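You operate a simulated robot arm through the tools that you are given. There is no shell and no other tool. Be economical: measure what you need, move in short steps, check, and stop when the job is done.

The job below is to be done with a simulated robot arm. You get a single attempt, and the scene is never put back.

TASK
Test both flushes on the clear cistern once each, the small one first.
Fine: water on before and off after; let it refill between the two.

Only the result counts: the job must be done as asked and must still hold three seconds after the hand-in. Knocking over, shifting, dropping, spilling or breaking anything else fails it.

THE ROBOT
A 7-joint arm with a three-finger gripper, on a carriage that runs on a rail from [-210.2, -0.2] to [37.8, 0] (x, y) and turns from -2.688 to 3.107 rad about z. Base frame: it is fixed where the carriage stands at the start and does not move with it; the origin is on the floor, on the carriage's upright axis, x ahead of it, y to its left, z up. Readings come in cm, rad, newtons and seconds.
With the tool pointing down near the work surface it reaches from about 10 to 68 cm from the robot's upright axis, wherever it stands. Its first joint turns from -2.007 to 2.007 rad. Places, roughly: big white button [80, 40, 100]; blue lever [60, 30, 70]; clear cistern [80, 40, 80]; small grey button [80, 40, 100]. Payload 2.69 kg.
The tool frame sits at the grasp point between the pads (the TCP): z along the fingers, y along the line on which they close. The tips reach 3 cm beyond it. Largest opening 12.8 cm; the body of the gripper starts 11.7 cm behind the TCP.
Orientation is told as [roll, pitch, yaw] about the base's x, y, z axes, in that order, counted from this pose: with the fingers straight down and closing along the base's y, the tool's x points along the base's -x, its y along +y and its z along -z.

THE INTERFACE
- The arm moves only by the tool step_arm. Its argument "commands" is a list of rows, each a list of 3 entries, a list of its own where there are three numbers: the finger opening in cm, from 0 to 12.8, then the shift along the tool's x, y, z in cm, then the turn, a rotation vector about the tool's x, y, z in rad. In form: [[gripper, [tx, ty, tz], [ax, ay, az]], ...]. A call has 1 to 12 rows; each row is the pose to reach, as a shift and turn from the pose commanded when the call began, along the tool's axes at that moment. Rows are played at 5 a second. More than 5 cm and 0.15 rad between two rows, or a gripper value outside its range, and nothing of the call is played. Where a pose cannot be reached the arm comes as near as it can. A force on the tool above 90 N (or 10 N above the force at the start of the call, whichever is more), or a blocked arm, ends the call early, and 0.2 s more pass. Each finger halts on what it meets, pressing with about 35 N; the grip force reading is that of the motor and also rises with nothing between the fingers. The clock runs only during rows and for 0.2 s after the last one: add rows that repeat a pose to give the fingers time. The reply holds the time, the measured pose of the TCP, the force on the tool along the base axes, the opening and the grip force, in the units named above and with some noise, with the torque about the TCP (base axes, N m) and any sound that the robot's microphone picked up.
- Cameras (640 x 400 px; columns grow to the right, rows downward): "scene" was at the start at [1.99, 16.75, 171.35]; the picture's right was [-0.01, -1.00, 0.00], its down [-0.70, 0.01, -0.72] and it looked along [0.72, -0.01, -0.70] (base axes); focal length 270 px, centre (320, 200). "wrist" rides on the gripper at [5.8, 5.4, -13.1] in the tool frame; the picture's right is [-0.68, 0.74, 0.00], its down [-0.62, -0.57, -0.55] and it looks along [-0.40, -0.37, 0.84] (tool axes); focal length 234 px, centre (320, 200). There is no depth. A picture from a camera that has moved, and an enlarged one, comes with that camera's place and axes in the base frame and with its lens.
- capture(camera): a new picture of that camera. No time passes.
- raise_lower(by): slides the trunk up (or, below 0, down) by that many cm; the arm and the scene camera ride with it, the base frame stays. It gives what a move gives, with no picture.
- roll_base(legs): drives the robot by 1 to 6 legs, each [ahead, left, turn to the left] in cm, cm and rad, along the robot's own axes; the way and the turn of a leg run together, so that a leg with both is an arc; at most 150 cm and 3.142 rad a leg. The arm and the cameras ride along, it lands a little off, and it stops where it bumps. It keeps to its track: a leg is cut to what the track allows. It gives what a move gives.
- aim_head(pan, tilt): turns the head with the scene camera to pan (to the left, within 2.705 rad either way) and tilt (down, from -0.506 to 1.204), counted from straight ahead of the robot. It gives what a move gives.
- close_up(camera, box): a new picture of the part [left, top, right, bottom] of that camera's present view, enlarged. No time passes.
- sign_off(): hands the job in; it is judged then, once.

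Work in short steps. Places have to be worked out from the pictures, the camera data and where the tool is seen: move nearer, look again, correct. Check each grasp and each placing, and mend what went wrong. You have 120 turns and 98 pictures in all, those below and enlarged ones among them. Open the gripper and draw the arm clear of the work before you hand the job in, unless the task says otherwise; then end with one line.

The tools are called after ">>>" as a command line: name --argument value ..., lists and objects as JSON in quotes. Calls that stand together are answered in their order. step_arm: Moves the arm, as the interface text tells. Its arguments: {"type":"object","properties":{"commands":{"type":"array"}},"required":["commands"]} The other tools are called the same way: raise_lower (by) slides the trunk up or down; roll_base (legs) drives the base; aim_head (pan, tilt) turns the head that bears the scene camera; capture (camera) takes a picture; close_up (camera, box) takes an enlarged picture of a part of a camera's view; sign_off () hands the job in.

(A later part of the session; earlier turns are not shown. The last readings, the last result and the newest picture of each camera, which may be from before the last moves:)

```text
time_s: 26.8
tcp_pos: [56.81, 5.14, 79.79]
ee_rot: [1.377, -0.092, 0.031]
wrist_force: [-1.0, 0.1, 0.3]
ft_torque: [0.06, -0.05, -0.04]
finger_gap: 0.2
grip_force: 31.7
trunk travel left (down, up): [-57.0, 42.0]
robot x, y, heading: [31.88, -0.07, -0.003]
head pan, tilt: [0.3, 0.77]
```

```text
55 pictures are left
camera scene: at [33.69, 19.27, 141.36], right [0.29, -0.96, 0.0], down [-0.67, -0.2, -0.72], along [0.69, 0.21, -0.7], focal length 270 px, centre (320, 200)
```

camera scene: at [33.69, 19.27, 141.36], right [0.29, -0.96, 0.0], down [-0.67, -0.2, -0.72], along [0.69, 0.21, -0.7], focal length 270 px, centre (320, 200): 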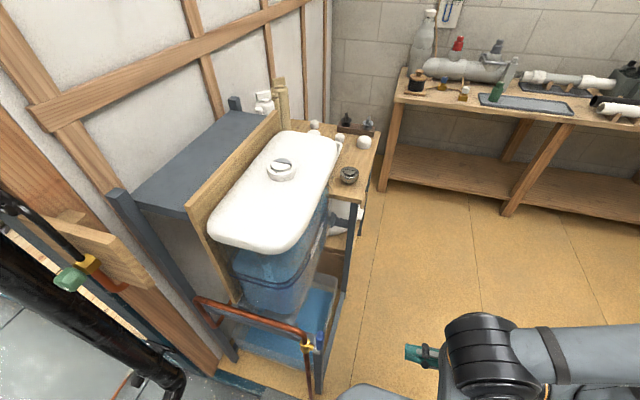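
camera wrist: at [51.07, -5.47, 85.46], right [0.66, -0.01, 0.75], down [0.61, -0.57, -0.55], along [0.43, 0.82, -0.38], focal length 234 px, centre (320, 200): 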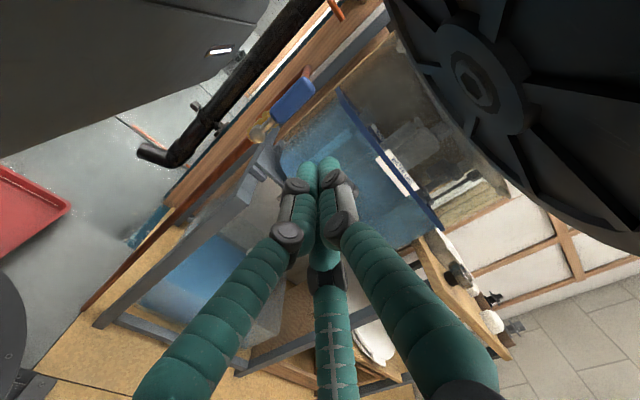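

The hand seems to be hitting the arm's own links; it is folded too close to the base. I look at it before moving.

>>> aim_head --pan -0.3 --tilt 1.0

>>> capture --camera "scene"

>>> capture --camera "wrist"

```text
time_s: 27.8
tcp_pos: [57.0, 5.15, 79.78]
ee_rot: [1.377, -0.094, 0.032]
wrist_force: [-1.2, -1.2, -0.8]
ft_torque: [0.12, -0.08, -0.02]
finger_gap: 0.22
grip_force: 31.6
trunk travel left (down, up): [-57.0, 42.0]
robot x, y, heading: [32.14, -0.01, -0.013]
head pan, tilt: [-0.3, 1.0]
```

```text
54 pictures are left
camera scene: at [32.5, 14.81, 139.61], right [-0.3, -0.95, 0.0], down [-0.8, 0.25, -0.54], along [0.52, -0.16, -0.84], focal length 270 px, centre (320, 200)
```

scene: 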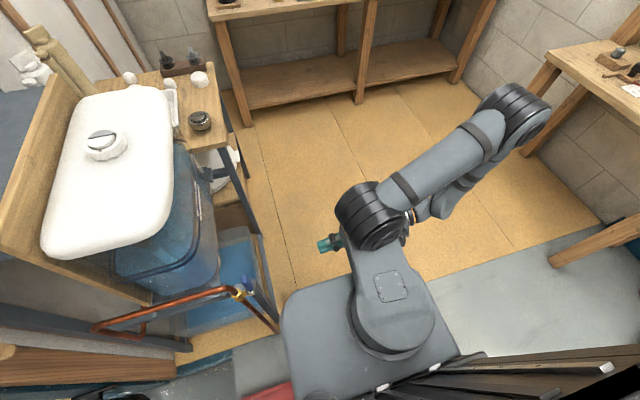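

```text
53 pictures are left
camera wrist: at [50.67, -6.82, 87.08], right [0.6, 0.16, 0.78], down [0.68, -0.62, -0.39], along [0.43, 0.76, -0.48], focal length 234 px, centre (320, 200)
```

wrist: 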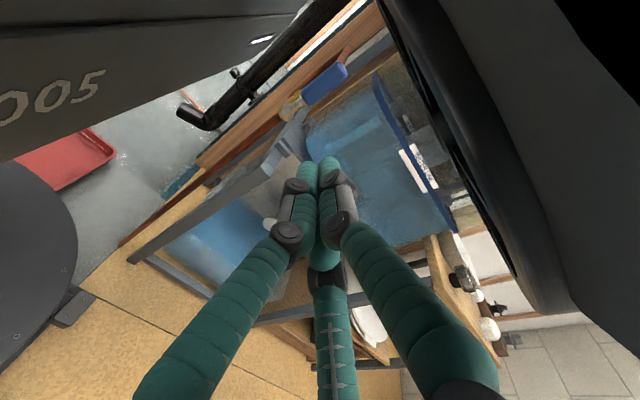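

The hand is tucked under the shoulder wheel. I ease out the way it came, down and forward, in small steps.

>>> step_arm --commands '[[0, [-1, -2, 0], [0, 0, 0]], [0, [-2, -4, 0], [0, 0, 0]], [0, [-3.5, -7, -0.5], [0, 0, 0]], [0, [-5, -10, -1], [0, 0, 0]]]'

>>> capture --camera "scene"

```text
time_s: 28.8
tcp_pos: [63.06, 2.32, 70.62]
ee_rot: [1.376, -0.091, 0.033]
wrist_force: [-0.2, 0.3, 0.0]
ft_torque: [0.02, -0.01, 0.0]
finger_gap: 0.19
grip_force: 31.3
trunk travel left (down, up): [-57.0, 42.0]
robot x, y, heading: [32.1, -0.1, -0.004]
head pan, tilt: [-0.3, 1.0]
```

```text
52 pictures are left
camera scene: at [32.53, 14.78, 139.62], right [-0.3, -0.95, 0.0], down [-0.8, 0.25, -0.54], along [0.52, -0.16, -0.84], focal length 270 px, centre (320, 200)
```

scene: 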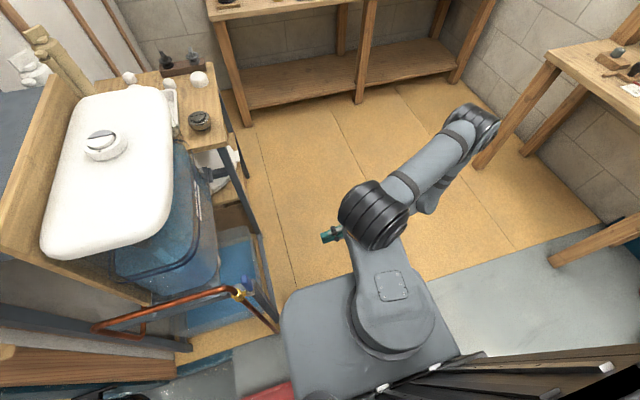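

Free motion again. I continue out to the right and forward, from under the shoulder.

>>> step_arm --commands '[[0, [-3, -0.5, -2], [0, 0, 0]], [0, [-6, -1.0, -4], [0, 0, 0]], [0, [-9, -1.5, -6], [0, 0, 0]], [0, [-11, -2.2, -9], [0, 0, 0]], [0, [-12, -2.6, -12], [0, 0, 0]]]'

>>> capture --camera "scene"

```text
time_s: 30.0
tcp_pos: [75.23, -9.51, 71.67]
ee_rot: [1.378, -0.09, 0.033]
wrist_force: [-0.1, 1.0, 0.2]
ft_torque: [-0.02, 0.0, -0.01]
finger_gap: 0.21
grip_force: 31.2
trunk travel left (down, up): [-57.0, 42.0]
robot x, y, heading: [31.93, 0.11, -0.004]
head pan, tilt: [-0.3, 1.0]
```

```text
51 pictures are left
camera scene: at [32.48, 14.77, 139.62], right [-0.3, -0.95, 0.0], down [-0.8, 0.25, -0.54], along [0.52, -0.16, -0.84], focal length 270 px, centre (320, 200)
```

scene: 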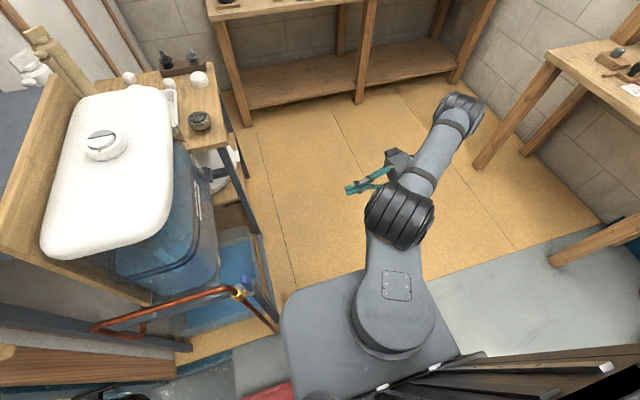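

The hand is clear of the shoulder. I raise it along z at this spot.

>>> step_arm --commands '[[0, [0, 4.5, -0.9], [0, 0, 0]], [0, [0, 9, -1.8], [0, 0, 0]], [0, [0, 13.5, -2.7], [0, 0, 0]], [0, [0, 18, -3.6], [0, 0, 0]], [0, [0, 22.5, -4.5], [0, 0, 0]], [0, [0, 27, -5.4], [0, 0, 0]], [0, [0, 31.5, -6.3], [0, 0, 0]], [0, [0, 36, -7.2], [0, 0, 0]], [0, [0, 40.5, -8.1], [0, 0, 0]], [0, [0, 44, -8.6], [0, 0, 0]]]'

>>> capture --camera "scene"

```text
time_s: 32.2
tcp_pos: [69.88, -8.19, 114.51]
ee_rot: [1.38, -0.097, 0.03]
wrist_force: [0.0, -2.1, -0.6]
ft_torque: [0.04, -0.03, -0.12]
finger_gap: 0.2
grip_force: 30.9
out of reach, approached as far as the arm can: row 9, 10
trunk travel left (down, up): [-57.0, 42.0]
robot x, y, heading: [31.58, -0.02, -0.004]
head pan, tilt: [-0.3, 1.0]
```

```text
50 pictures are left
camera scene: at [32.17, 14.4, 139.66], right [-0.3, -0.95, 0.0], down [-0.8, 0.25, -0.54], along [0.52, -0.16, -0.84], focal length 270 px, centre (320, 200)
```

scene: 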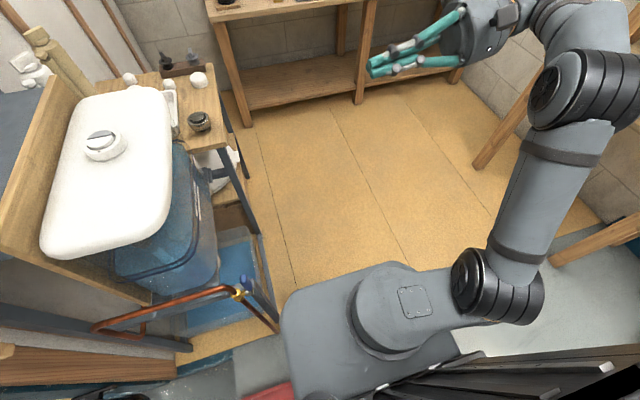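

Up in free space again. I rotate the tool to point down and open the fingers.

>>> step_arm --commands '[[0, [0, 0, 0], [0.14, 0, 0]], [0, [0, 0, 0], [0.28, 0, 0]], [0, [0, 0, 0], [0.42, 0, 0]], [0, [0, 0, 0], [0.56, 0, 0]], [2, [0, 0, 0], [0.7, 0, 0]], [4, [0, 0, 0], [0.84, 0, 0]], [6, [0, 0, 0], [0.98, 0, 0]], [8, [0, 0, 0], [1.12, 0, 0]], [12.8, [0, 0, 0], [1.26, 0, 0]], [12.8, [0, 0, 0], [1.38, 0, 0]], [12.8, [0, 0, 0], [1.38, 0, 0]]]'

>>> step_arm --commands '[[12.8, [0, 0, 0], [0, 0.097, 0]], [12.8, [0, 0, 0], [0, 0.097, 0.03]], [12.8, [0, 0, 0], [0, 0.097, 0.03]]]'

```text
time_s: 34.6
tcp_pos: [69.31, -6.38, 112.12]
ee_rot: [0.007, -0.096, 0.033]
wrist_force: [-0.8, 1.4, 0.6]
ft_torque: [-0.03, 0.01, -0.01]
finger_gap: 10.83
grip_force: 0.1
out of reach, approached as far as the arm can: row 5, 6, 7, 8, 9, 10, 11
trunk travel left (down, up): [-57.0, 42.0]
robot x, y, heading: [31.9, -0.18, -0.005]
head pan, tilt: [-0.3, 1.0]
```

```text
time_s: 35.4
tcp_pos: [68.55, -6.18, 110.39]
ee_rot: [-0.001, 0.003, 0.005]
wrist_force: [0.6, 0.9, 0.1]
ft_torque: [-0.03, -0.02, 0.01]
finger_gap: 12.75
grip_force: 0.1
out of reach, approached as far as the arm can: row 1, 2, 3
trunk travel left (down, up): [-57.0, 42.0]
robot x, y, heading: [32.01, -0.21, -0.003]
head pan, tilt: [-0.3, 1.0]
```

The arm is near its height limit here, so I raise the trunk by 20 cm and move the base 4 cm further ahead before going over the lid.

>>> raise_lower --by 20

>>> roll_base --legs '[[4, 0, 0]]'

>>> aim_head --pan 0.4 --tilt 0.95

>>> capture --camera "scene"

```text
time_s: 37.6
tcp_pos: [68.56, -6.11, 130.25]
ee_rot: [-0.003, 0.001, 0.004]
wrist_force: [0.4, 0.3, -0.1]
ft_torque: [-0.02, 0.02, 0.01]
finger_gap: 12.77
grip_force: 0.1
trunk travel left (down, up): [-77.0, 22.0]
robot x, y, heading: [32.14, -0.05, -0.001]
head pan, tilt: [-0.3, 1.0]
```

```text
time_s: 38.5
tcp_pos: [72.62, -6.1, 130.17]
ee_rot: [-0.002, 0.003, 0.003]
wrist_force: [0.7, 0.1, -0.7]
ft_torque: [0.02, 0.1, 0.01]
finger_gap: 12.79
grip_force: 0.0
trunk travel left (down, up): [-77.0, 22.0]
robot x, y, heading: [35.88, -0.13, -0.005]
head pan, tilt: [-0.3, 1.0]
```

```text
time_s: 39.6
tcp_pos: [72.48, -6.03, 130.24]
ee_rot: [-0.001, 0.002, 0.004]
wrist_force: [-0.1, -0.7, -0.9]
ft_torque: [0.02, 0.0, 0.0]
finger_gap: 12.81
grip_force: 0.1
trunk travel left (down, up): [-77.0, 22.0]
robot x, y, heading: [35.61, 0.02, -0.007]
head pan, tilt: [0.4, 0.949]
```

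```text
49 pictures are left
camera scene: at [36.53, 19.68, 159.97], right [0.39, -0.92, 0.0], down [-0.75, -0.31, -0.58], along [0.54, 0.22, -0.81], focal length 270 px, centre (320, 200)
```

scene: 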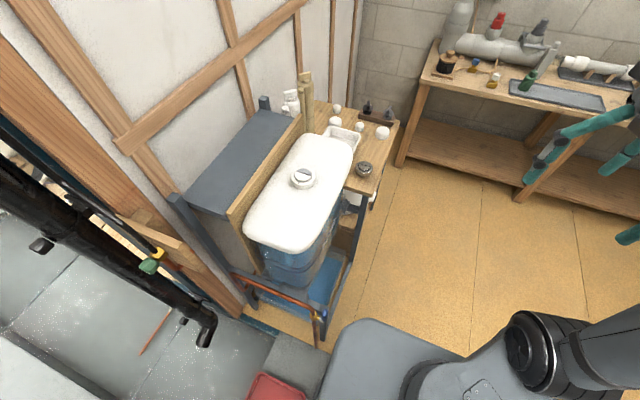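

Now I bring the open hand over the lid at a safe height; the single tool +y finger will be the presser.

>>> step_arm --commands '[[12.8, [-1, 4.5, 0], [0, 0, 0]], [12.8, [-2, 9, 0], [0, 0, 0]], [12.8, [-3, 13.5, 0], [0, 0, 0]], [12.8, [-4, 18, 0], [0, 0, 0]], [12.8, [-5, 22.5, 2], [0, 0, 0]], [12.8, [-6, 27, 4], [0, 0, 0]], [12.8, [-7, 31.5, 6], [0, 0, 0]], [12.8, [-8.2, 35.5, 8], [0, 0, 0]], [12.8, [-8.2, 35.5, 10], [0, 0, 0]]]'

>>> capture --camera "scene"

>>> capture --camera "wrist"

```text
refused: row 5 steps farther than a row can; nothing moved
```

```text
48 pictures are left
camera scene: at [36.53, 19.68, 159.97], right [0.39, -0.92, 0.0], down [-0.75, -0.31, -0.58], along [0.54, 0.22, -0.81], focal length 270 px, centre (320, 200)
```

scene: 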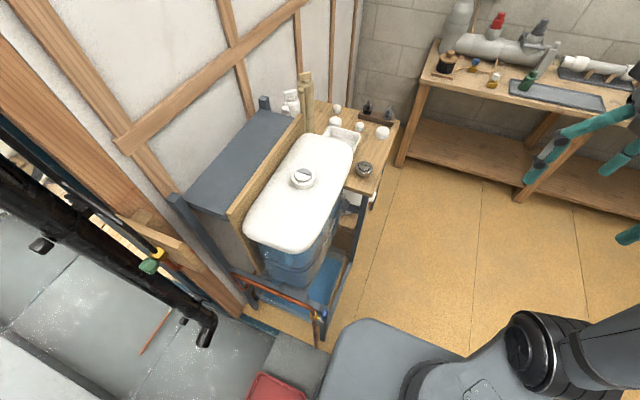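

```text
47 pictures are left
camera wrist: at [66.59, -0.71, 143.4], right [0.67, 0.74, 0.0], down [0.62, -0.56, 0.55], along [0.4, -0.37, -0.84], focal length 234 px, centre (320, 200)
```

wrist: 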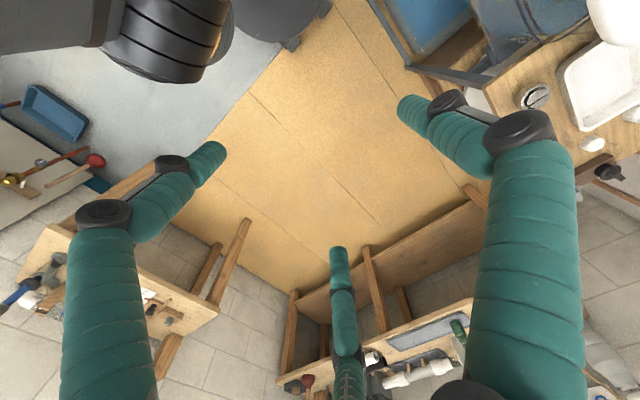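

A row exceeded the 5 cm step; I resend it with smaller steps.

>>> step_arm --commands '[[12.8, [-1, 4, 0], [0, 0, 0]], [12.8, [-2, 8, 0], [0, 0, 0]], [12.8, [-3, 12, 0], [0, 0, 0]], [12.8, [-4, 16, 1], [0, 0, 0]], [12.8, [-5, 20, 2], [0, 0, 0]], [12.8, [-6, 24, 4], [0, 0, 0]], [12.8, [-7, 28, 6], [0, 0, 0]], [12.8, [-7.6, 32, 8], [0, 0, 0]], [12.8, [-8.2, 35.5, 10], [0, 0, 0]]]'

>>> capture --camera "scene"

>>> capture --camera "wrist"

```text
time_s: 41.6
tcp_pos: [80.53, 29.62, 120.25]
ee_rot: [-0.001, 0.005, 0.005]
wrist_force: [0.8, 0.6, 0.0]
ft_torque: [-0.06, 0.01, 0.04]
finger_gap: 12.8
grip_force: 0.0
trunk travel left (down, up): [-77.0, 22.0]
robot x, y, heading: [36.03, 0.21, -0.002]
head pan, tilt: [0.4, 0.949]
```

```text
46 pictures are left
camera scene: at [36.57, 19.88, 159.95], right [0.39, -0.92, 0.0], down [-0.75, -0.31, -0.58], along [0.54, 0.22, -0.81], focal length 270 px, centre (320, 200)
```

scene: 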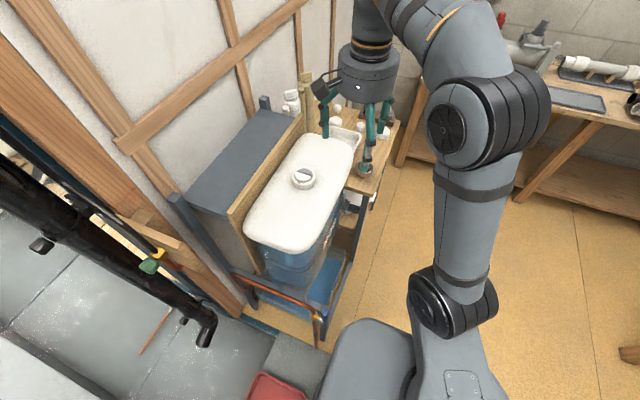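

```text
45 pictures are left
camera wrist: at [74.62, 35.04, 133.34], right [0.67, 0.74, 0.0], down [0.62, -0.56, 0.55], along [0.4, -0.37, -0.84], focal length 234 px, centre (320, 200)
```

wrist: 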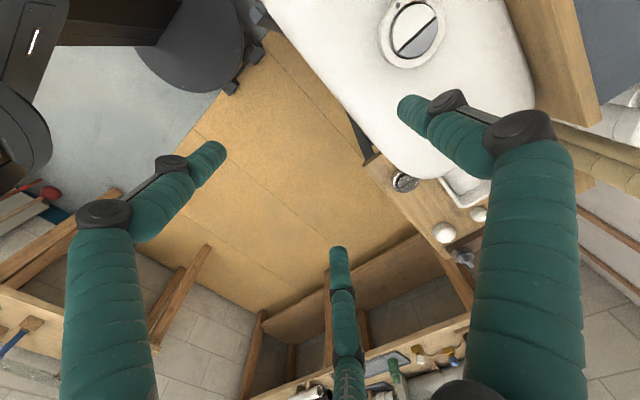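

The wrist view gives a button centre ≈ (80.1, 43.0). I enlarge to see the grey segment exactly.

>>> close_up --camera "wrist" --box '[370, 0, 482, 70]'

```text
5.71 times, centred on (426, 35) of wrist
camera zoom: at [74.62, 35.04, 133.34], right [0.67, 0.74, 0.0], down [0.62, -0.56, 0.55], along [0.4, -0.37, -0.84], focal length 1338 px, centre (-286, 1143)
```

zoom: 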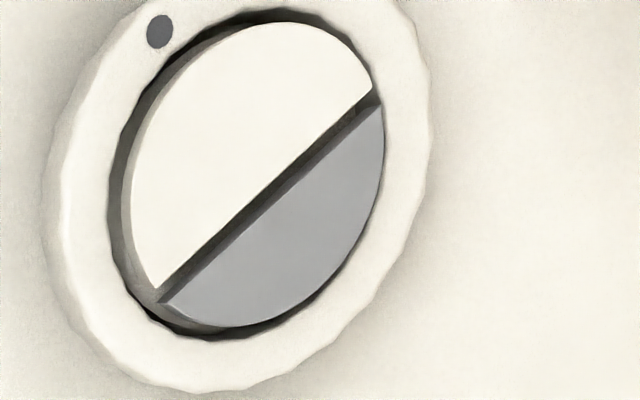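

Grey segment: x 80.4–82.0, centred at y≈43.1. The presser finger is 7.2 cm from the tool axis along +y, so the TCP goes to (81.3, 35.9). I descend to about 4 cm above the button and check.

>>> step_arm --commands '[[12.8, [-0.4, 3, 1], [0, 0, 0]], [12.8, [-0.75, 6.3, 2], [0, 0, 0]], [12.8, [-0.75, 6.3, 5], [0, 0, 0]], [12.8, [-0.75, 6.3, 9], [0, 0, 0]], [12.8, [-0.75, 6.3, 9], [0, 0, 0]]]'

>>> close_up --camera "scene" --box '[260, 140, 356, 200]'

>>> close_up --camera "wrist" --box '[340, 20, 500, 140]'

```text
time_s: 42.8
tcp_pos: [81.01, 35.54, 111.19]
ee_rot: [0.001, 0.003, 0.005]
wrist_force: [0.5, 0.8, 0.3]
ft_torque: [0.01, 0.02, 0.0]
finger_gap: 12.81
grip_force: 0.1
trunk travel left (down, up): [-77.0, 22.0]
robot x, y, heading: [36.12, 0.26, -0.004]
head pan, tilt: [0.4, 0.949]
```

```text
6.67 times, centred on (308, 170) of scene
camera zoom: at [36.48, 19.63, 159.98], right [0.39, -0.92, 0.0], down [-0.75, -0.31, -0.58], along [0.54, 0.22, -0.81], focal length 1800 px, centre (400, 400)
```

zoom: 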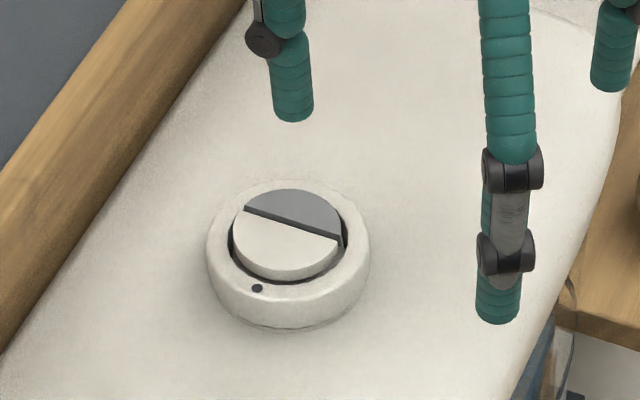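

```text
3.33 times, centred on (420, 80) of wrist
camera zoom: at [75.22, 40.96, 124.33], right [0.67, 0.74, 0.0], down [0.62, -0.56, 0.55], along [0.4, -0.37, -0.84], focal length 781 px, centre (-13, 600)
```

zoom: 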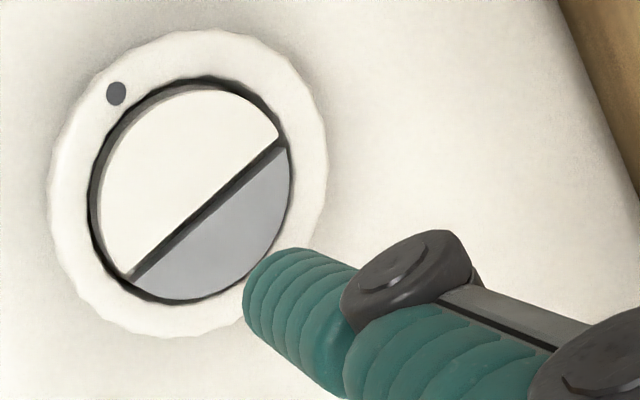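

The finger lines up roughly with the grey segment. I descend another 3 cm and compare again in both views.

>>> step_arm --commands '[[12.8, [0, 0.4, 1], [0, 0, 0]], [12.8, [0, 0.4, 2], [0, 0, 0]], [12.8, [0, 0.4, 3], [0, 0, 0]], [12.8, [0, 0.4, 3], [0, 0, 0]]]'

>>> close_up --camera "scene" --box '[280, 150, 344, 190]'

>>> close_up --camera "wrist" --box '[340, 30, 468, 110]'

```text
time_s: 43.8
tcp_pos: [81.34, 36.08, 108.16]
ee_rot: [-0.001, 0.002, 0.002]
wrist_force: [1.1, -0.5, 0.9]
ft_torque: [0.04, 0.01, 0.02]
finger_gap: 12.8
grip_force: 0.0
trunk travel left (down, up): [-77.0, 22.0]
robot x, y, heading: [35.86, 0.11, -0.004]
head pan, tilt: [0.4, 0.949]
```

```text
10.00 times, centred on (312, 170) of scene
camera zoom: at [36.51, 19.68, 159.97], right [0.39, -0.92, 0.0], down [-0.75, -0.31, -0.58], along [0.54, 0.22, -0.81], focal length 2700 px, centre (400, 500)
```

zoom: 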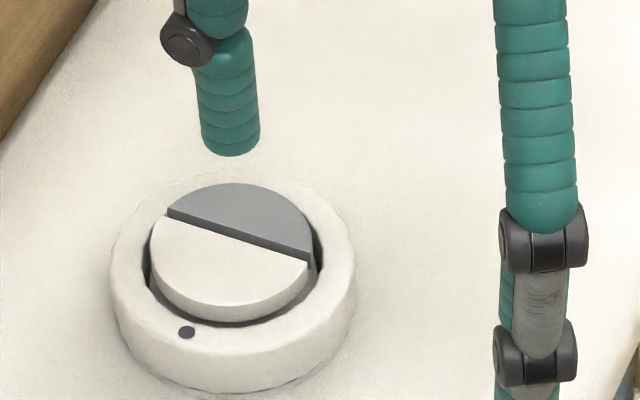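

```text
5.00 times, centred on (404, 70) of wrist
camera zoom: at [75.31, 41.47, 121.3], right [0.67, 0.74, 0.0], down [0.62, -0.56, 0.55], along [0.4, -0.37, -0.84], focal length 1171 px, centre (-100, 850)
```

zoom: 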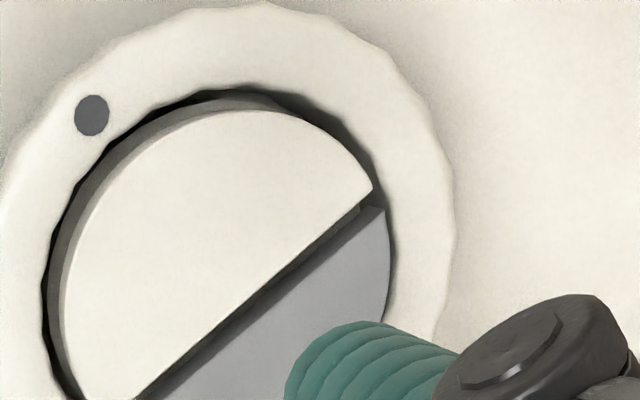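

The views suggest the finger lies at or slightly behind the grey segment, the safe side away from the white button. I descend 1 cm more and look again.

>>> step_arm --commands '[[12.8, [0, 0, 0.5], [0, 0, 0]], [12.8, [0, 0, 1.0], [0, 0, 0]], [12.8, [0, 0, 1.0], [0, 0, 0]]]'

>>> close_up --camera "scene" --box '[280, 150, 344, 190]'

```text
time_s: 44.6
tcp_pos: [81.24, 35.98, 107.2]
ee_rot: [-0.001, 0.004, 0.006]
wrist_force: [0.8, 0.3, -0.5]
ft_torque: [0.0, 0.0, -0.03]
finger_gap: 12.8
grip_force: 0.1
trunk travel left (down, up): [-77.0, 22.0]
robot x, y, heading: [36.29, -0.17, -0.004]
head pan, tilt: [0.4, 0.949]
```

```text
10.00 times, centred on (312, 170) of scene
camera zoom: at [36.52, 19.69, 159.97], right [0.39, -0.92, 0.0], down [-0.75, -0.31, -0.58], along [0.54, 0.22, -0.81], focal length 2700 px, centre (400, 500)
```

zoom: 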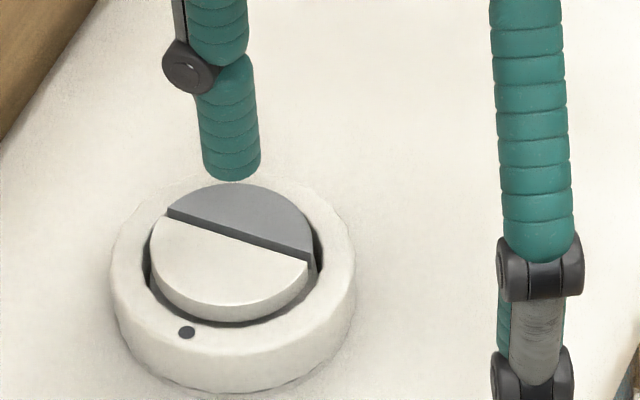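

Cross-checking both views: the open finger's tip is about 1.5 cm higher than nominal and near x≈80.8. I shift +0.6 cm in x, away from the white button, go down 1 cm and look.

>>> step_arm --commands '[[12.8, [-0.6, 0, 0], [0, 0, 0]], [12.8, [-0.6, 0, 0.5], [0, 0, 0]], [12.8, [-0.6, 0, 1.0], [0, 0, 0]], [12.8, [-0.6, 0, 1.0], [0, 0, 0]]]'

>>> close_up --camera "scene" --box '[280, 150, 344, 190]'

>>> close_up --camera "wrist" --box '[340, 50, 468, 130]'

```text
time_s: 45.6
tcp_pos: [81.79, 36.11, 106.27]
ee_rot: [-0.002, 0.002, 0.003]
wrist_force: [0.2, -1.1, -0.9]
ft_torque: [-0.04, -0.02, 0.0]
finger_gap: 12.8
grip_force: 0.1
trunk travel left (down, up): [-77.0, 22.0]
robot x, y, heading: [36.27, 0.07, -0.005]
head pan, tilt: [0.4, 0.949]
```

```text
10.00 times, centred on (312, 170) of scene
camera zoom: at [36.51, 19.69, 159.97], right [0.39, -0.92, 0.0], down [-0.75, -0.31, -0.58], along [0.54, 0.22, -0.81], focal length 2700 px, centre (400, 500)
```

zoom: 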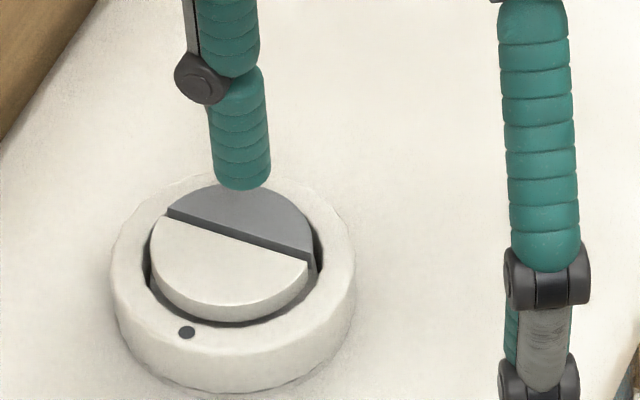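

```text
5.00 times, centred on (404, 90) of wrist
camera zoom: at [75.91, 41.52, 119.34], right [0.67, 0.74, 0.0], down [0.62, -0.56, 0.55], along [0.4, -0.37, -0.84], focal length 1171 px, centre (-100, 750)
```

zoom: 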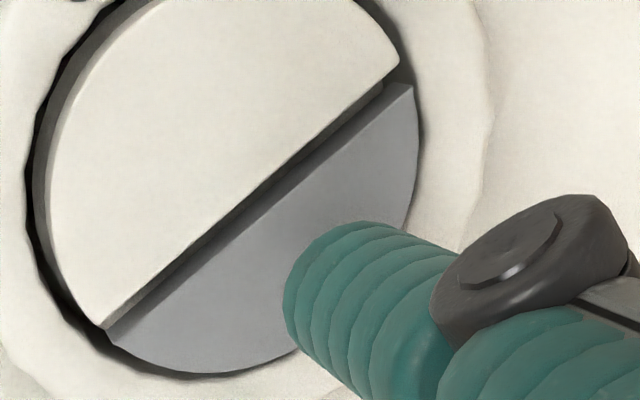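

The tip now hangs right over the grey segment with no force yet. I lower in small steps to contact.

>>> step_arm --commands '[[12.8, [0, 0, 0.4], [0, 0, 0]], [12.8, [0, 0, 0.8], [0, 0, 0]], [12.8, [0, 0, 0.8], [0, 0, 0]]]'

>>> close_up --camera "scene" --box '[280, 150, 344, 190]'

>>> close_up --camera "wrist" --box '[340, 50, 468, 130]'

```text
time_s: 46.4
tcp_pos: [81.92, 36.13, 105.43]
ee_rot: [-0.001, 0.005, 0.004]
wrist_force: [-0.5, -0.7, -0.1]
ft_torque: [0.05, 0.05, -0.03]
finger_gap: 12.8
grip_force: 0.0
trunk travel left (down, up): [-77.0, 22.0]
robot x, y, heading: [35.83, 0.57, -0.004]
head pan, tilt: [0.4, 0.949]
```

```text
10.00 times, centred on (312, 170) of scene
camera zoom: at [36.52, 19.69, 159.97], right [0.39, -0.92, 0.0], down [-0.75, -0.31, -0.58], along [0.54, 0.22, -0.81], focal length 2700 px, centre (400, 500)
```

zoom: 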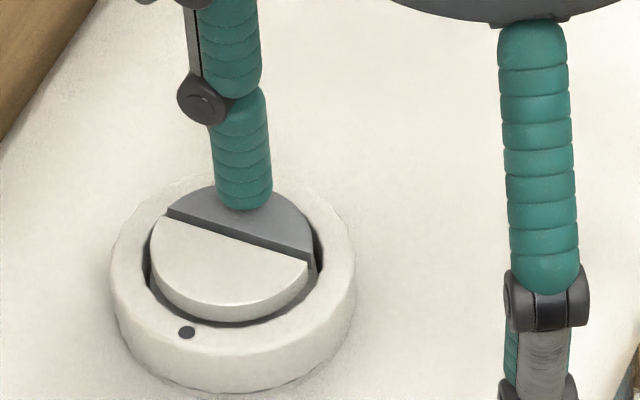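

```text
5.00 times, centred on (404, 90) of wrist
camera zoom: at [75.93, 41.51, 118.54], right [0.67, 0.74, 0.0], down [0.62, -0.56, 0.55], along [0.4, -0.37, -0.84], focal length 1171 px, centre (-100, 750)
```

zoom: 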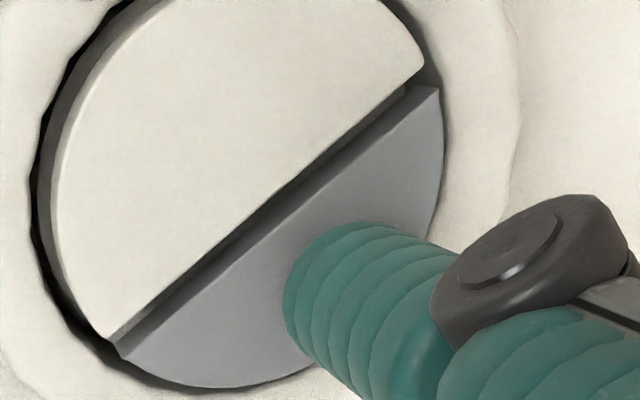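

The finger sits squarely over the grey half. Now the press: down 1 cm more in small rows, then straight back up.

>>> step_arm --commands '[[12.8, [0, 0, 0.3], [0, 0, 0]], [12.8, [0, 0, 0.6], [0, 0, 0]], [12.8, [0, 0, 0.9], [0, 0, 0]]]'

>>> close_up --camera "scene" --box '[280, 150, 344, 190]'

```text
time_s: 47.2
tcp_pos: [81.9, 36.17, 104.47]
ee_rot: [0.001, 0.003, 0.003]
wrist_force: [-0.3, -0.3, 1.7]
ft_torque: [0.19, 0.0, 0.01]
finger_gap: 12.8
grip_force: 0.0
trunk travel left (down, up): [-77.0, 22.0]
robot x, y, heading: [35.97, -0.27, -0.005]
head pan, tilt: [0.4, 0.949]
```

```text
10.00 times, centred on (312, 170) of scene
camera zoom: at [36.5, 19.68, 159.98], right [0.39, -0.92, 0.0], down [-0.75, -0.31, -0.58], along [0.54, 0.22, -0.81], focal length 2700 px, centre (400, 500)
```

zoom: 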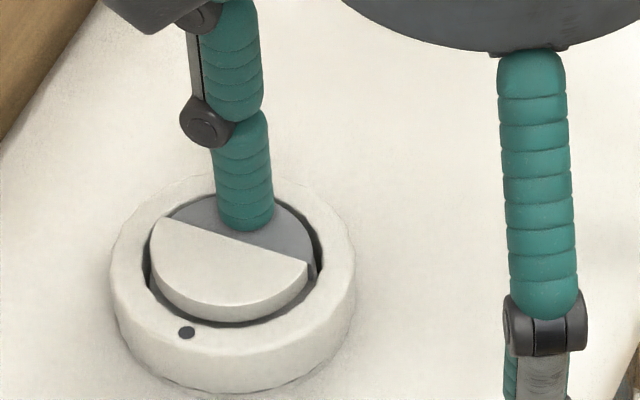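

The grey half is going down alone (about 2 N). I press a little further to the end of its travel.

>>> step_arm --commands '[[12.8, [0, 0, 0.2], [0, 0, 0]], [12.8, [0, 0, 0.4], [0, 0, 0]]]'

>>> close_up --camera "scene" --box '[280, 150, 344, 190]'

```text
time_s: 47.8
tcp_pos: [81.83, 36.08, 104.23]
ee_rot: [0.003, -0.001, 0.002]
wrist_force: [2.7, 0.8, 7.4]
ft_torque: [0.65, -0.03, -0.17]
finger_gap: 12.8
grip_force: 0.1
trunk travel left (down, up): [-77.0, 22.0]
robot x, y, heading: [36.0, -0.01, -0.001]
head pan, tilt: [0.4, 0.949]
```

```text
10.00 times, centred on (312, 170) of scene
camera zoom: at [36.47, 19.63, 159.99], right [0.39, -0.92, 0.0], down [-0.75, -0.31, -0.58], along [0.54, 0.22, -0.81], focal length 2700 px, centre (400, 500)
```

zoom: 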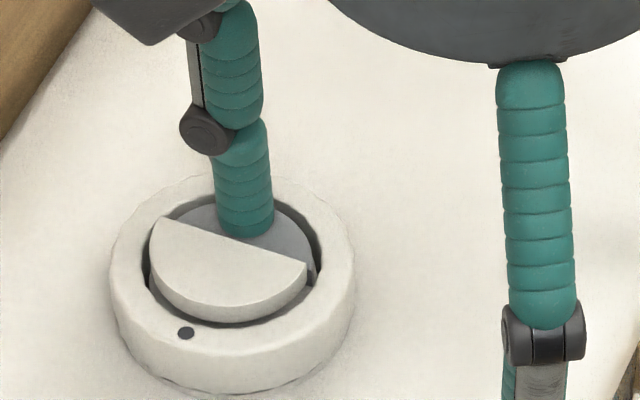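

Force is now 7 N and rising. I press a touch firmer within this same stroke to be sure it bottoms out.

>>> step_arm --commands '[[12.8, [0, 0, 0.2], [0, 0, 0]], [12.8, [0, 0, 0.5], [0, 0, 0]], [12.8, [0, 0, 0.5], [0, 0, 0]]]'

>>> close_up --camera "scene" --box '[240, 140, 368, 290]'

```text
time_s: 48.6
tcp_pos: [81.89, 36.14, 103.8]
ee_rot: [0.005, -0.002, 0.005]
wrist_force: [4.9, 5.1, 24.0]
ft_torque: [1.95, -0.03, -0.38]
finger_gap: 12.84
grip_force: 0.0
trunk travel left (down, up): [-77.0, 22.0]
robot x, y, heading: [35.78, -0.48, -0.007]
head pan, tilt: [0.4, 0.949]
```

```text
2.67 times, centred on (304, 215) of scene
camera zoom: at [36.37, 19.55, 160.01], right [0.39, -0.92, 0.0], down [-0.75, -0.31, -0.58], along [0.54, 0.23, -0.81], focal length 720 px, centre (363, 160)
```

zoom: 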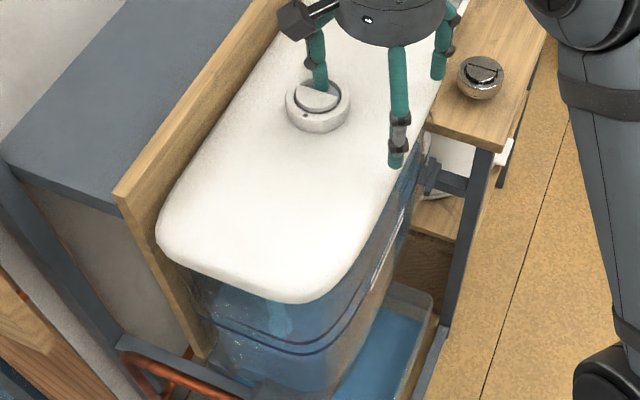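

The water in the cistern is moving, so I release straight upward and watch the level.

>>> step_arm --commands '[[12.8, [0, 0, -1.0], [0, 0, 0]], [12.8, [0, 0, -3], [0, 0, 0]], [12.8, [0, 0, -6], [0, 0, 0]], [12.8, [0, 0, -9], [0, 0, 0]]]'

>>> close_up --camera "scene" --box '[240, 140, 368, 290]'

>>> close_up --camera "scene" --box '[255, 230, 351, 290]'

```text
time_s: 49.6
tcp_pos: [81.9, 36.07, 112.73]
ee_rot: [-0.003, 0.003, 0.004]
wrist_force: [0.6, 0.0, 0.5]
ft_torque: [0.02, -0.02, -0.02]
finger_gap: 12.81
grip_force: 0.0
trunk travel left (down, up): [-77.0, 22.0]
robot x, y, heading: [36.06, -0.01, -0.007]
head pan, tilt: [0.4, 0.949]
```

```text
2.67 times, centred on (304, 215) of scene
camera zoom: at [36.48, 19.67, 159.97], right [0.39, -0.92, 0.0], down [-0.75, -0.31, -0.58], along [0.54, 0.22, -0.81], focal length 720 px, centre (363, 160)
```

zoom: 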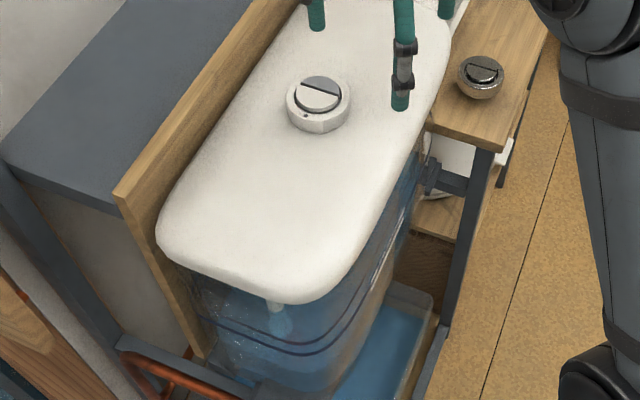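

```text
6.67 times, centred on (303, 260) of scene
camera zoom: at [36.48, 19.67, 159.97], right [0.39, -0.92, 0.0], down [-0.75, -0.31, -0.58], along [0.54, 0.22, -0.81], focal length 1800 px, centre (433, -200)
```

zoom: 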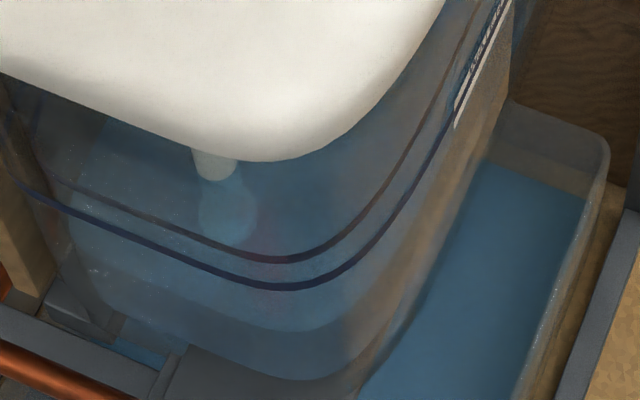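

The level has dropped, so the small flush worked. I shift the finger over the white half at height and wait for the refill.

>>> step_arm --commands '[[12.8, [1.2, 0, 0], [0, 0, 0]], [12.8, [2.5, 0, 0], [0, 0, 0]], [12.8, [2.5, 0, 0], [0, 0, 0]], [12.8, [2.5, 0, 0], [0, 0, 0]], [12.8, [2.5, 0, 0], [0, 0, 0]], [12.8, [2.5, 0, 0], [0, 0, 0]], [12.8, [2.5, 0, 0], [0, 0, 0]], [12.8, [2.5, 0, 0], [0, 0, 0]], [12.8, [2.5, 0, 0], [0, 0, 0]], [12.8, [2.5, 0, 0], [0, 0, 0]], [12.8, [2.5, 0, 0], [0, 0, 0]], [12.8, [2.5, 0, 0], [0, 0, 0]]]'

>>> close_up --camera "scene" --box '[255, 230, 351, 290]'

```text
time_s: 52.2
tcp_pos: [79.31, 36.11, 112.67]
ee_rot: [-0.002, 0.002, 0.004]
wrist_force: [-0.2, 0.0, 0.2]
ft_torque: [0.01, 0.0, 0.02]
finger_gap: 12.8
grip_force: 0.1
trunk travel left (down, up): [-77.0, 22.0]
robot x, y, heading: [36.04, 0.06, -0.007]
head pan, tilt: [0.4, 0.949]
```

```text
6.67 times, centred on (303, 260) of scene
camera zoom: at [36.52, 19.69, 159.97], right [0.39, -0.92, 0.0], down [-0.75, -0.31, -0.58], along [0.54, 0.22, -0.81], focal length 1800 px, centre (433, -200)
```

zoom: 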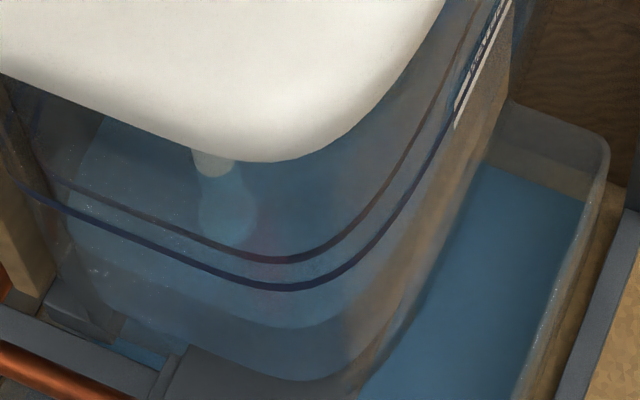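

The level seems to rise only slowly. I wait longer.

>>> step_arm --commands '[[12.8, [0, 0, 0], [0, 0, 0]], [12.8, [0, 0, 0], [0, 0, 0]], [12.8, [0, 0, 0], [0, 0, 0]], [12.8, [0, 0, 0], [0, 0, 0]], [12.8, [0, 0, 0], [0, 0, 0]], [12.8, [0, 0, 0], [0, 0, 0]], [12.8, [0, 0, 0], [0, 0, 0]], [12.8, [0, 0, 0], [0, 0, 0]], [12.8, [0, 0, 0], [0, 0, 0]], [12.8, [0, 0, 0], [0, 0, 0]], [12.8, [0, 0, 0], [0, 0, 0]], [12.8, [0, 0, 0], [0, 0, 0]]]'

>>> step_arm --commands '[[12.8, [0, 0, 0], [0, 0, 0]], [12.8, [0, 0, 0], [0, 0, 0]], [12.8, [0, 0, 0], [0, 0, 0]], [12.8, [0, 0, 0], [0, 0, 0]], [12.8, [0, 0, 0], [0, 0, 0]], [12.8, [0, 0, 0], [0, 0, 0]], [12.8, [0, 0, 0], [0, 0, 0]], [12.8, [0, 0, 0], [0, 0, 0]], [12.8, [0, 0, 0], [0, 0, 0]], [12.8, [0, 0, 0], [0, 0, 0]], [12.8, [0, 0, 0], [0, 0, 0]], [12.8, [0, 0, 0], [0, 0, 0]]]'

>>> close_up --camera "scene" --box '[255, 230, 351, 290]'

```text
time_s: 54.8
tcp_pos: [79.32, 36.03, 112.56]
ee_rot: [-0.002, 0.0, 0.003]
wrist_force: [-0.3, 0.2, -1.0]
ft_torque: [-0.02, -0.02, -0.01]
finger_gap: 12.81
grip_force: 0.0
trunk travel left (down, up): [-77.0, 22.0]
robot x, y, heading: [36.07, 0.17, -0.004]
head pan, tilt: [0.4, 0.949]
```

```text
time_s: 57.4
tcp_pos: [79.26, 36.14, 112.46]
ee_rot: [-0.002, 0.002, 0.005]
wrist_force: [0.4, 0.0, 0.7]
ft_torque: [-0.01, -0.02, 0.02]
finger_gap: 12.81
grip_force: 0.0
trunk travel left (down, up): [-77.0, 22.0]
robot x, y, heading: [35.83, 0.05, 0.002]
head pan, tilt: [0.4, 0.949]
```

```text
6.67 times, centred on (303, 260) of scene
camera zoom: at [36.52, 19.69, 159.97], right [0.39, -0.92, 0.0], down [-0.75, -0.31, -0.58], along [0.54, 0.22, -0.81], focal length 1800 px, centre (433, -200)
```

zoom: 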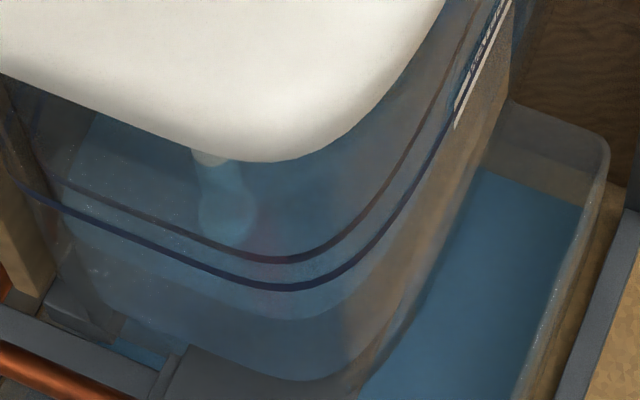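

It is refilling (the surface edge is rising towards the line). I keep waiting.

>>> step_arm --commands '[[12.8, [0, 0, 0], [0, 0, 0]], [12.8, [0, 0, 0], [0, 0, 0]], [12.8, [0, 0, 0], [0, 0, 0]], [12.8, [0, 0, 0], [0, 0, 0]], [12.8, [0, 0, 0], [0, 0, 0]], [12.8, [0, 0, 0], [0, 0, 0]], [12.8, [0, 0, 0], [0, 0, 0]], [12.8, [0, 0, 0], [0, 0, 0]], [12.8, [0, 0, 0], [0, 0, 0]], [12.8, [0, 0, 0], [0, 0, 0]], [12.8, [0, 0, 0], [0, 0, 0]], [12.8, [0, 0, 0], [0, 0, 0]]]'

>>> step_arm --commands '[[12.8, [0, 0, 0], [0, 0, 0]], [12.8, [0, 0, 0], [0, 0, 0]], [12.8, [0, 0, 0], [0, 0, 0]], [12.8, [0, 0, 0], [0, 0, 0]], [12.8, [0, 0, 0], [0, 0, 0]], [12.8, [0, 0, 0], [0, 0, 0]], [12.8, [0, 0, 0], [0, 0, 0]], [12.8, [0, 0, 0], [0, 0, 0]], [12.8, [0, 0, 0], [0, 0, 0]], [12.8, [0, 0, 0], [0, 0, 0]], [12.8, [0, 0, 0], [0, 0, 0]], [12.8, [0, 0, 0], [0, 0, 0]]]'

>>> step_arm --commands '[[12.8, [0, 0, 0], [0, 0, 0]], [12.8, [0, 0, 0], [0, 0, 0]], [12.8, [0, 0, 0], [0, 0, 0]], [12.8, [0, 0, 0], [0, 0, 0]], [12.8, [0, 0, 0], [0, 0, 0]], [12.8, [0, 0, 0], [0, 0, 0]], [12.8, [0, 0, 0], [0, 0, 0]], [12.8, [0, 0, 0], [0, 0, 0]], [12.8, [0, 0, 0], [0, 0, 0]], [12.8, [0, 0, 0], [0, 0, 0]], [12.8, [0, 0, 0], [0, 0, 0]], [12.8, [0, 0, 0], [0, 0, 0]]]'

>>> step_arm --commands '[[12.8, [0, 0, 0], [0, 0, 0]], [12.8, [0, 0, 0], [0, 0, 0]], [12.8, [0, 0, 0], [0, 0, 0]], [12.8, [0, 0, 0], [0, 0, 0]], [12.8, [0, 0, 0], [0, 0, 0]], [12.8, [0, 0, 0], [0, 0, 0]], [12.8, [0, 0, 0], [0, 0, 0]], [12.8, [0, 0, 0], [0, 0, 0]], [12.8, [0, 0, 0], [0, 0, 0]], [12.8, [0, 0, 0], [0, 0, 0]], [12.8, [0, 0, 0], [0, 0, 0]], [12.8, [0, 0, 0], [0, 0, 0]]]'

>>> close_up --camera "scene" --box '[255, 230, 351, 290]'

```text
time_s: 60.0
tcp_pos: [79.31, 36.07, 112.53]
ee_rot: [-0.002, 0.002, 0.005]
wrist_force: [-0.3, 0.2, 1.4]
ft_torque: [-0.03, 0.0, 0.02]
finger_gap: 12.81
grip_force: 0.0
trunk travel left (down, up): [-77.0, 22.0]
robot x, y, heading: [35.92, 0.35, 0.001]
head pan, tilt: [0.4, 0.949]
```

```text
time_s: 62.6
tcp_pos: [79.35, 36.09, 112.67]
ee_rot: [-0.001, 0.002, 0.004]
wrist_force: [0.5, 0.0, -0.2]
ft_torque: [0.01, -0.03, 0.01]
finger_gap: 12.8
grip_force: 0.0
trunk travel left (down, up): [-77.0, 22.0]
robot x, y, heading: [36.43, -0.06, -0.003]
head pan, tilt: [0.4, 0.949]
```

```text
time_s: 65.2
tcp_pos: [79.36, 35.99, 112.63]
ee_rot: [-0.002, 0.001, 0.003]
wrist_force: [-0.3, -0.5, 0.0]
ft_torque: [0.01, -0.01, -0.01]
finger_gap: 12.83
grip_force: 0.1
trunk travel left (down, up): [-77.0, 22.0]
robot x, y, heading: [36.11, 0.13, -0.007]
head pan, tilt: [0.4, 0.949]
```

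```text
time_s: 67.8
tcp_pos: [79.24, 35.97, 112.56]
ee_rot: [-0.003, 0.004, 0.004]
wrist_force: [0.1, 0.2, -0.3]
ft_torque: [-0.03, -0.01, 0.0]
finger_gap: 12.77
grip_force: 0.0
trunk travel left (down, up): [-77.0, 22.0]
robot x, y, heading: [36.02, -0.07, -0.009]
head pan, tilt: [0.4, 0.949]
```

```text
6.67 times, centred on (303, 260) of scene
camera zoom: at [36.52, 19.69, 159.97], right [0.39, -0.92, 0.0], down [-0.75, -0.31, -0.58], along [0.54, 0.22, -0.81], focal length 1800 px, centre (433, -200)
```

zoom: 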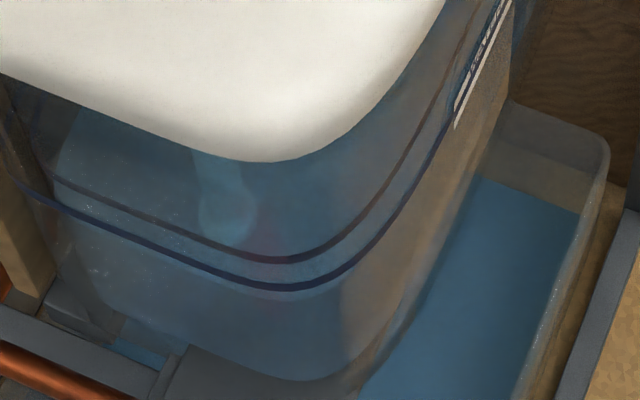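

The surface is nearly at the line. I wait some more until it stops changing.

>>> step_arm --commands '[[12.8, [0, 0, 0], [0, 0, 0]], [12.8, [0, 0, 0], [0, 0, 0]], [12.8, [0, 0, 0], [0, 0, 0]], [12.8, [0, 0, 0], [0, 0, 0]], [12.8, [0, 0, 0], [0, 0, 0]], [12.8, [0, 0, 0], [0, 0, 0]], [12.8, [0, 0, 0], [0, 0, 0]], [12.8, [0, 0, 0], [0, 0, 0]], [12.8, [0, 0, 0], [0, 0, 0]], [12.8, [0, 0, 0], [0, 0, 0]], [12.8, [0, 0, 0], [0, 0, 0]], [12.8, [0, 0, 0], [0, 0, 0]]]'

>>> step_arm --commands '[[12.8, [0, 0, 0], [0, 0, 0]], [12.8, [0, 0, 0], [0, 0, 0]], [12.8, [0, 0, 0], [0, 0, 0]], [12.8, [0, 0, 0], [0, 0, 0]], [12.8, [0, 0, 0], [0, 0, 0]], [12.8, [0, 0, 0], [0, 0, 0]], [12.8, [0, 0, 0], [0, 0, 0]], [12.8, [0, 0, 0], [0, 0, 0]], [12.8, [0, 0, 0], [0, 0, 0]], [12.8, [0, 0, 0], [0, 0, 0]], [12.8, [0, 0, 0], [0, 0, 0]], [12.8, [0, 0, 0], [0, 0, 0]]]'

>>> step_arm --commands '[[12.8, [0, 0, 0], [0, 0, 0]], [12.8, [0, 0, 0], [0, 0, 0]], [12.8, [0, 0, 0], [0, 0, 0]], [12.8, [0, 0, 0], [0, 0, 0]], [12.8, [0, 0, 0], [0, 0, 0]], [12.8, [0, 0, 0], [0, 0, 0]], [12.8, [0, 0, 0], [0, 0, 0]], [12.8, [0, 0, 0], [0, 0, 0]], [12.8, [0, 0, 0], [0, 0, 0]], [12.8, [0, 0, 0], [0, 0, 0]], [12.8, [0, 0, 0], [0, 0, 0]], [12.8, [0, 0, 0], [0, 0, 0]]]'

>>> step_arm --commands '[[12.8, [0, 0, 0], [0, 0, 0]], [12.8, [0, 0, 0], [0, 0, 0]], [12.8, [0, 0, 0], [0, 0, 0]], [12.8, [0, 0, 0], [0, 0, 0]], [12.8, [0, 0, 0], [0, 0, 0]], [12.8, [0, 0, 0], [0, 0, 0]], [12.8, [0, 0, 0], [0, 0, 0]], [12.8, [0, 0, 0], [0, 0, 0]], [12.8, [0, 0, 0], [0, 0, 0]], [12.8, [0, 0, 0], [0, 0, 0]], [12.8, [0, 0, 0], [0, 0, 0]], [12.8, [0, 0, 0], [0, 0, 0]]]'

>>> close_up --camera "scene" --box '[255, 230, 351, 290]'

```text
time_s: 70.4
tcp_pos: [79.39, 35.99, 112.59]
ee_rot: [-0.002, 0.002, 0.004]
wrist_force: [-0.3, -0.1, 0.2]
ft_torque: [0.0, 0.0, -0.02]
finger_gap: 12.82
grip_force: 0.0
trunk travel left (down, up): [-77.0, 22.0]
robot x, y, heading: [35.98, 0.14, -0.002]
head pan, tilt: [0.4, 0.949]
```

```text
time_s: 73.0
tcp_pos: [79.39, 36.18, 112.62]
ee_rot: [-0.002, 0.003, 0.004]
wrist_force: [-0.7, -0.1, 0.3]
ft_torque: [0.01, 0.02, 0.02]
finger_gap: 12.81
grip_force: 0.1
trunk travel left (down, up): [-77.0, 22.0]
robot x, y, heading: [36.37, -0.05, -0.003]
head pan, tilt: [0.4, 0.949]
```

```text
time_s: 75.6
tcp_pos: [79.39, 36.01, 112.56]
ee_rot: [-0.002, 0.003, 0.003]
wrist_force: [0.9, 0.0, 0.5]
ft_torque: [0.03, 0.0, 0.02]
finger_gap: 12.76
grip_force: 0.0
trunk travel left (down, up): [-77.0, 22.0]
robot x, y, heading: [35.83, 0.21, -0.002]
head pan, tilt: [0.4, 0.949]
```

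```text
time_s: 78.2
tcp_pos: [79.48, 36.06, 112.54]
ee_rot: [-0.002, 0.001, 0.003]
wrist_force: [-0.6, 0.1, 0.8]
ft_torque: [0.03, -0.01, 0.0]
finger_gap: 12.81
grip_force: 0.0
trunk travel left (down, up): [-77.0, 22.0]
robot x, y, heading: [35.51, -0.33, -0.005]
head pan, tilt: [0.4, 0.949]
```

```text
6.67 times, centred on (303, 260) of scene
camera zoom: at [36.52, 19.69, 159.97], right [0.39, -0.92, 0.0], down [-0.75, -0.31, -0.58], along [0.54, 0.22, -0.81], focal length 1800 px, centre (433, -200)
```

zoom: 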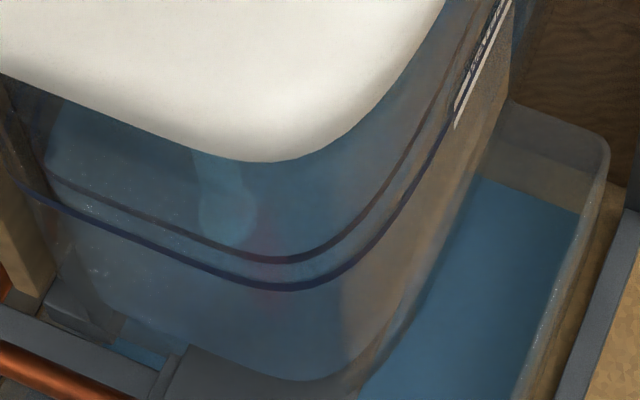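

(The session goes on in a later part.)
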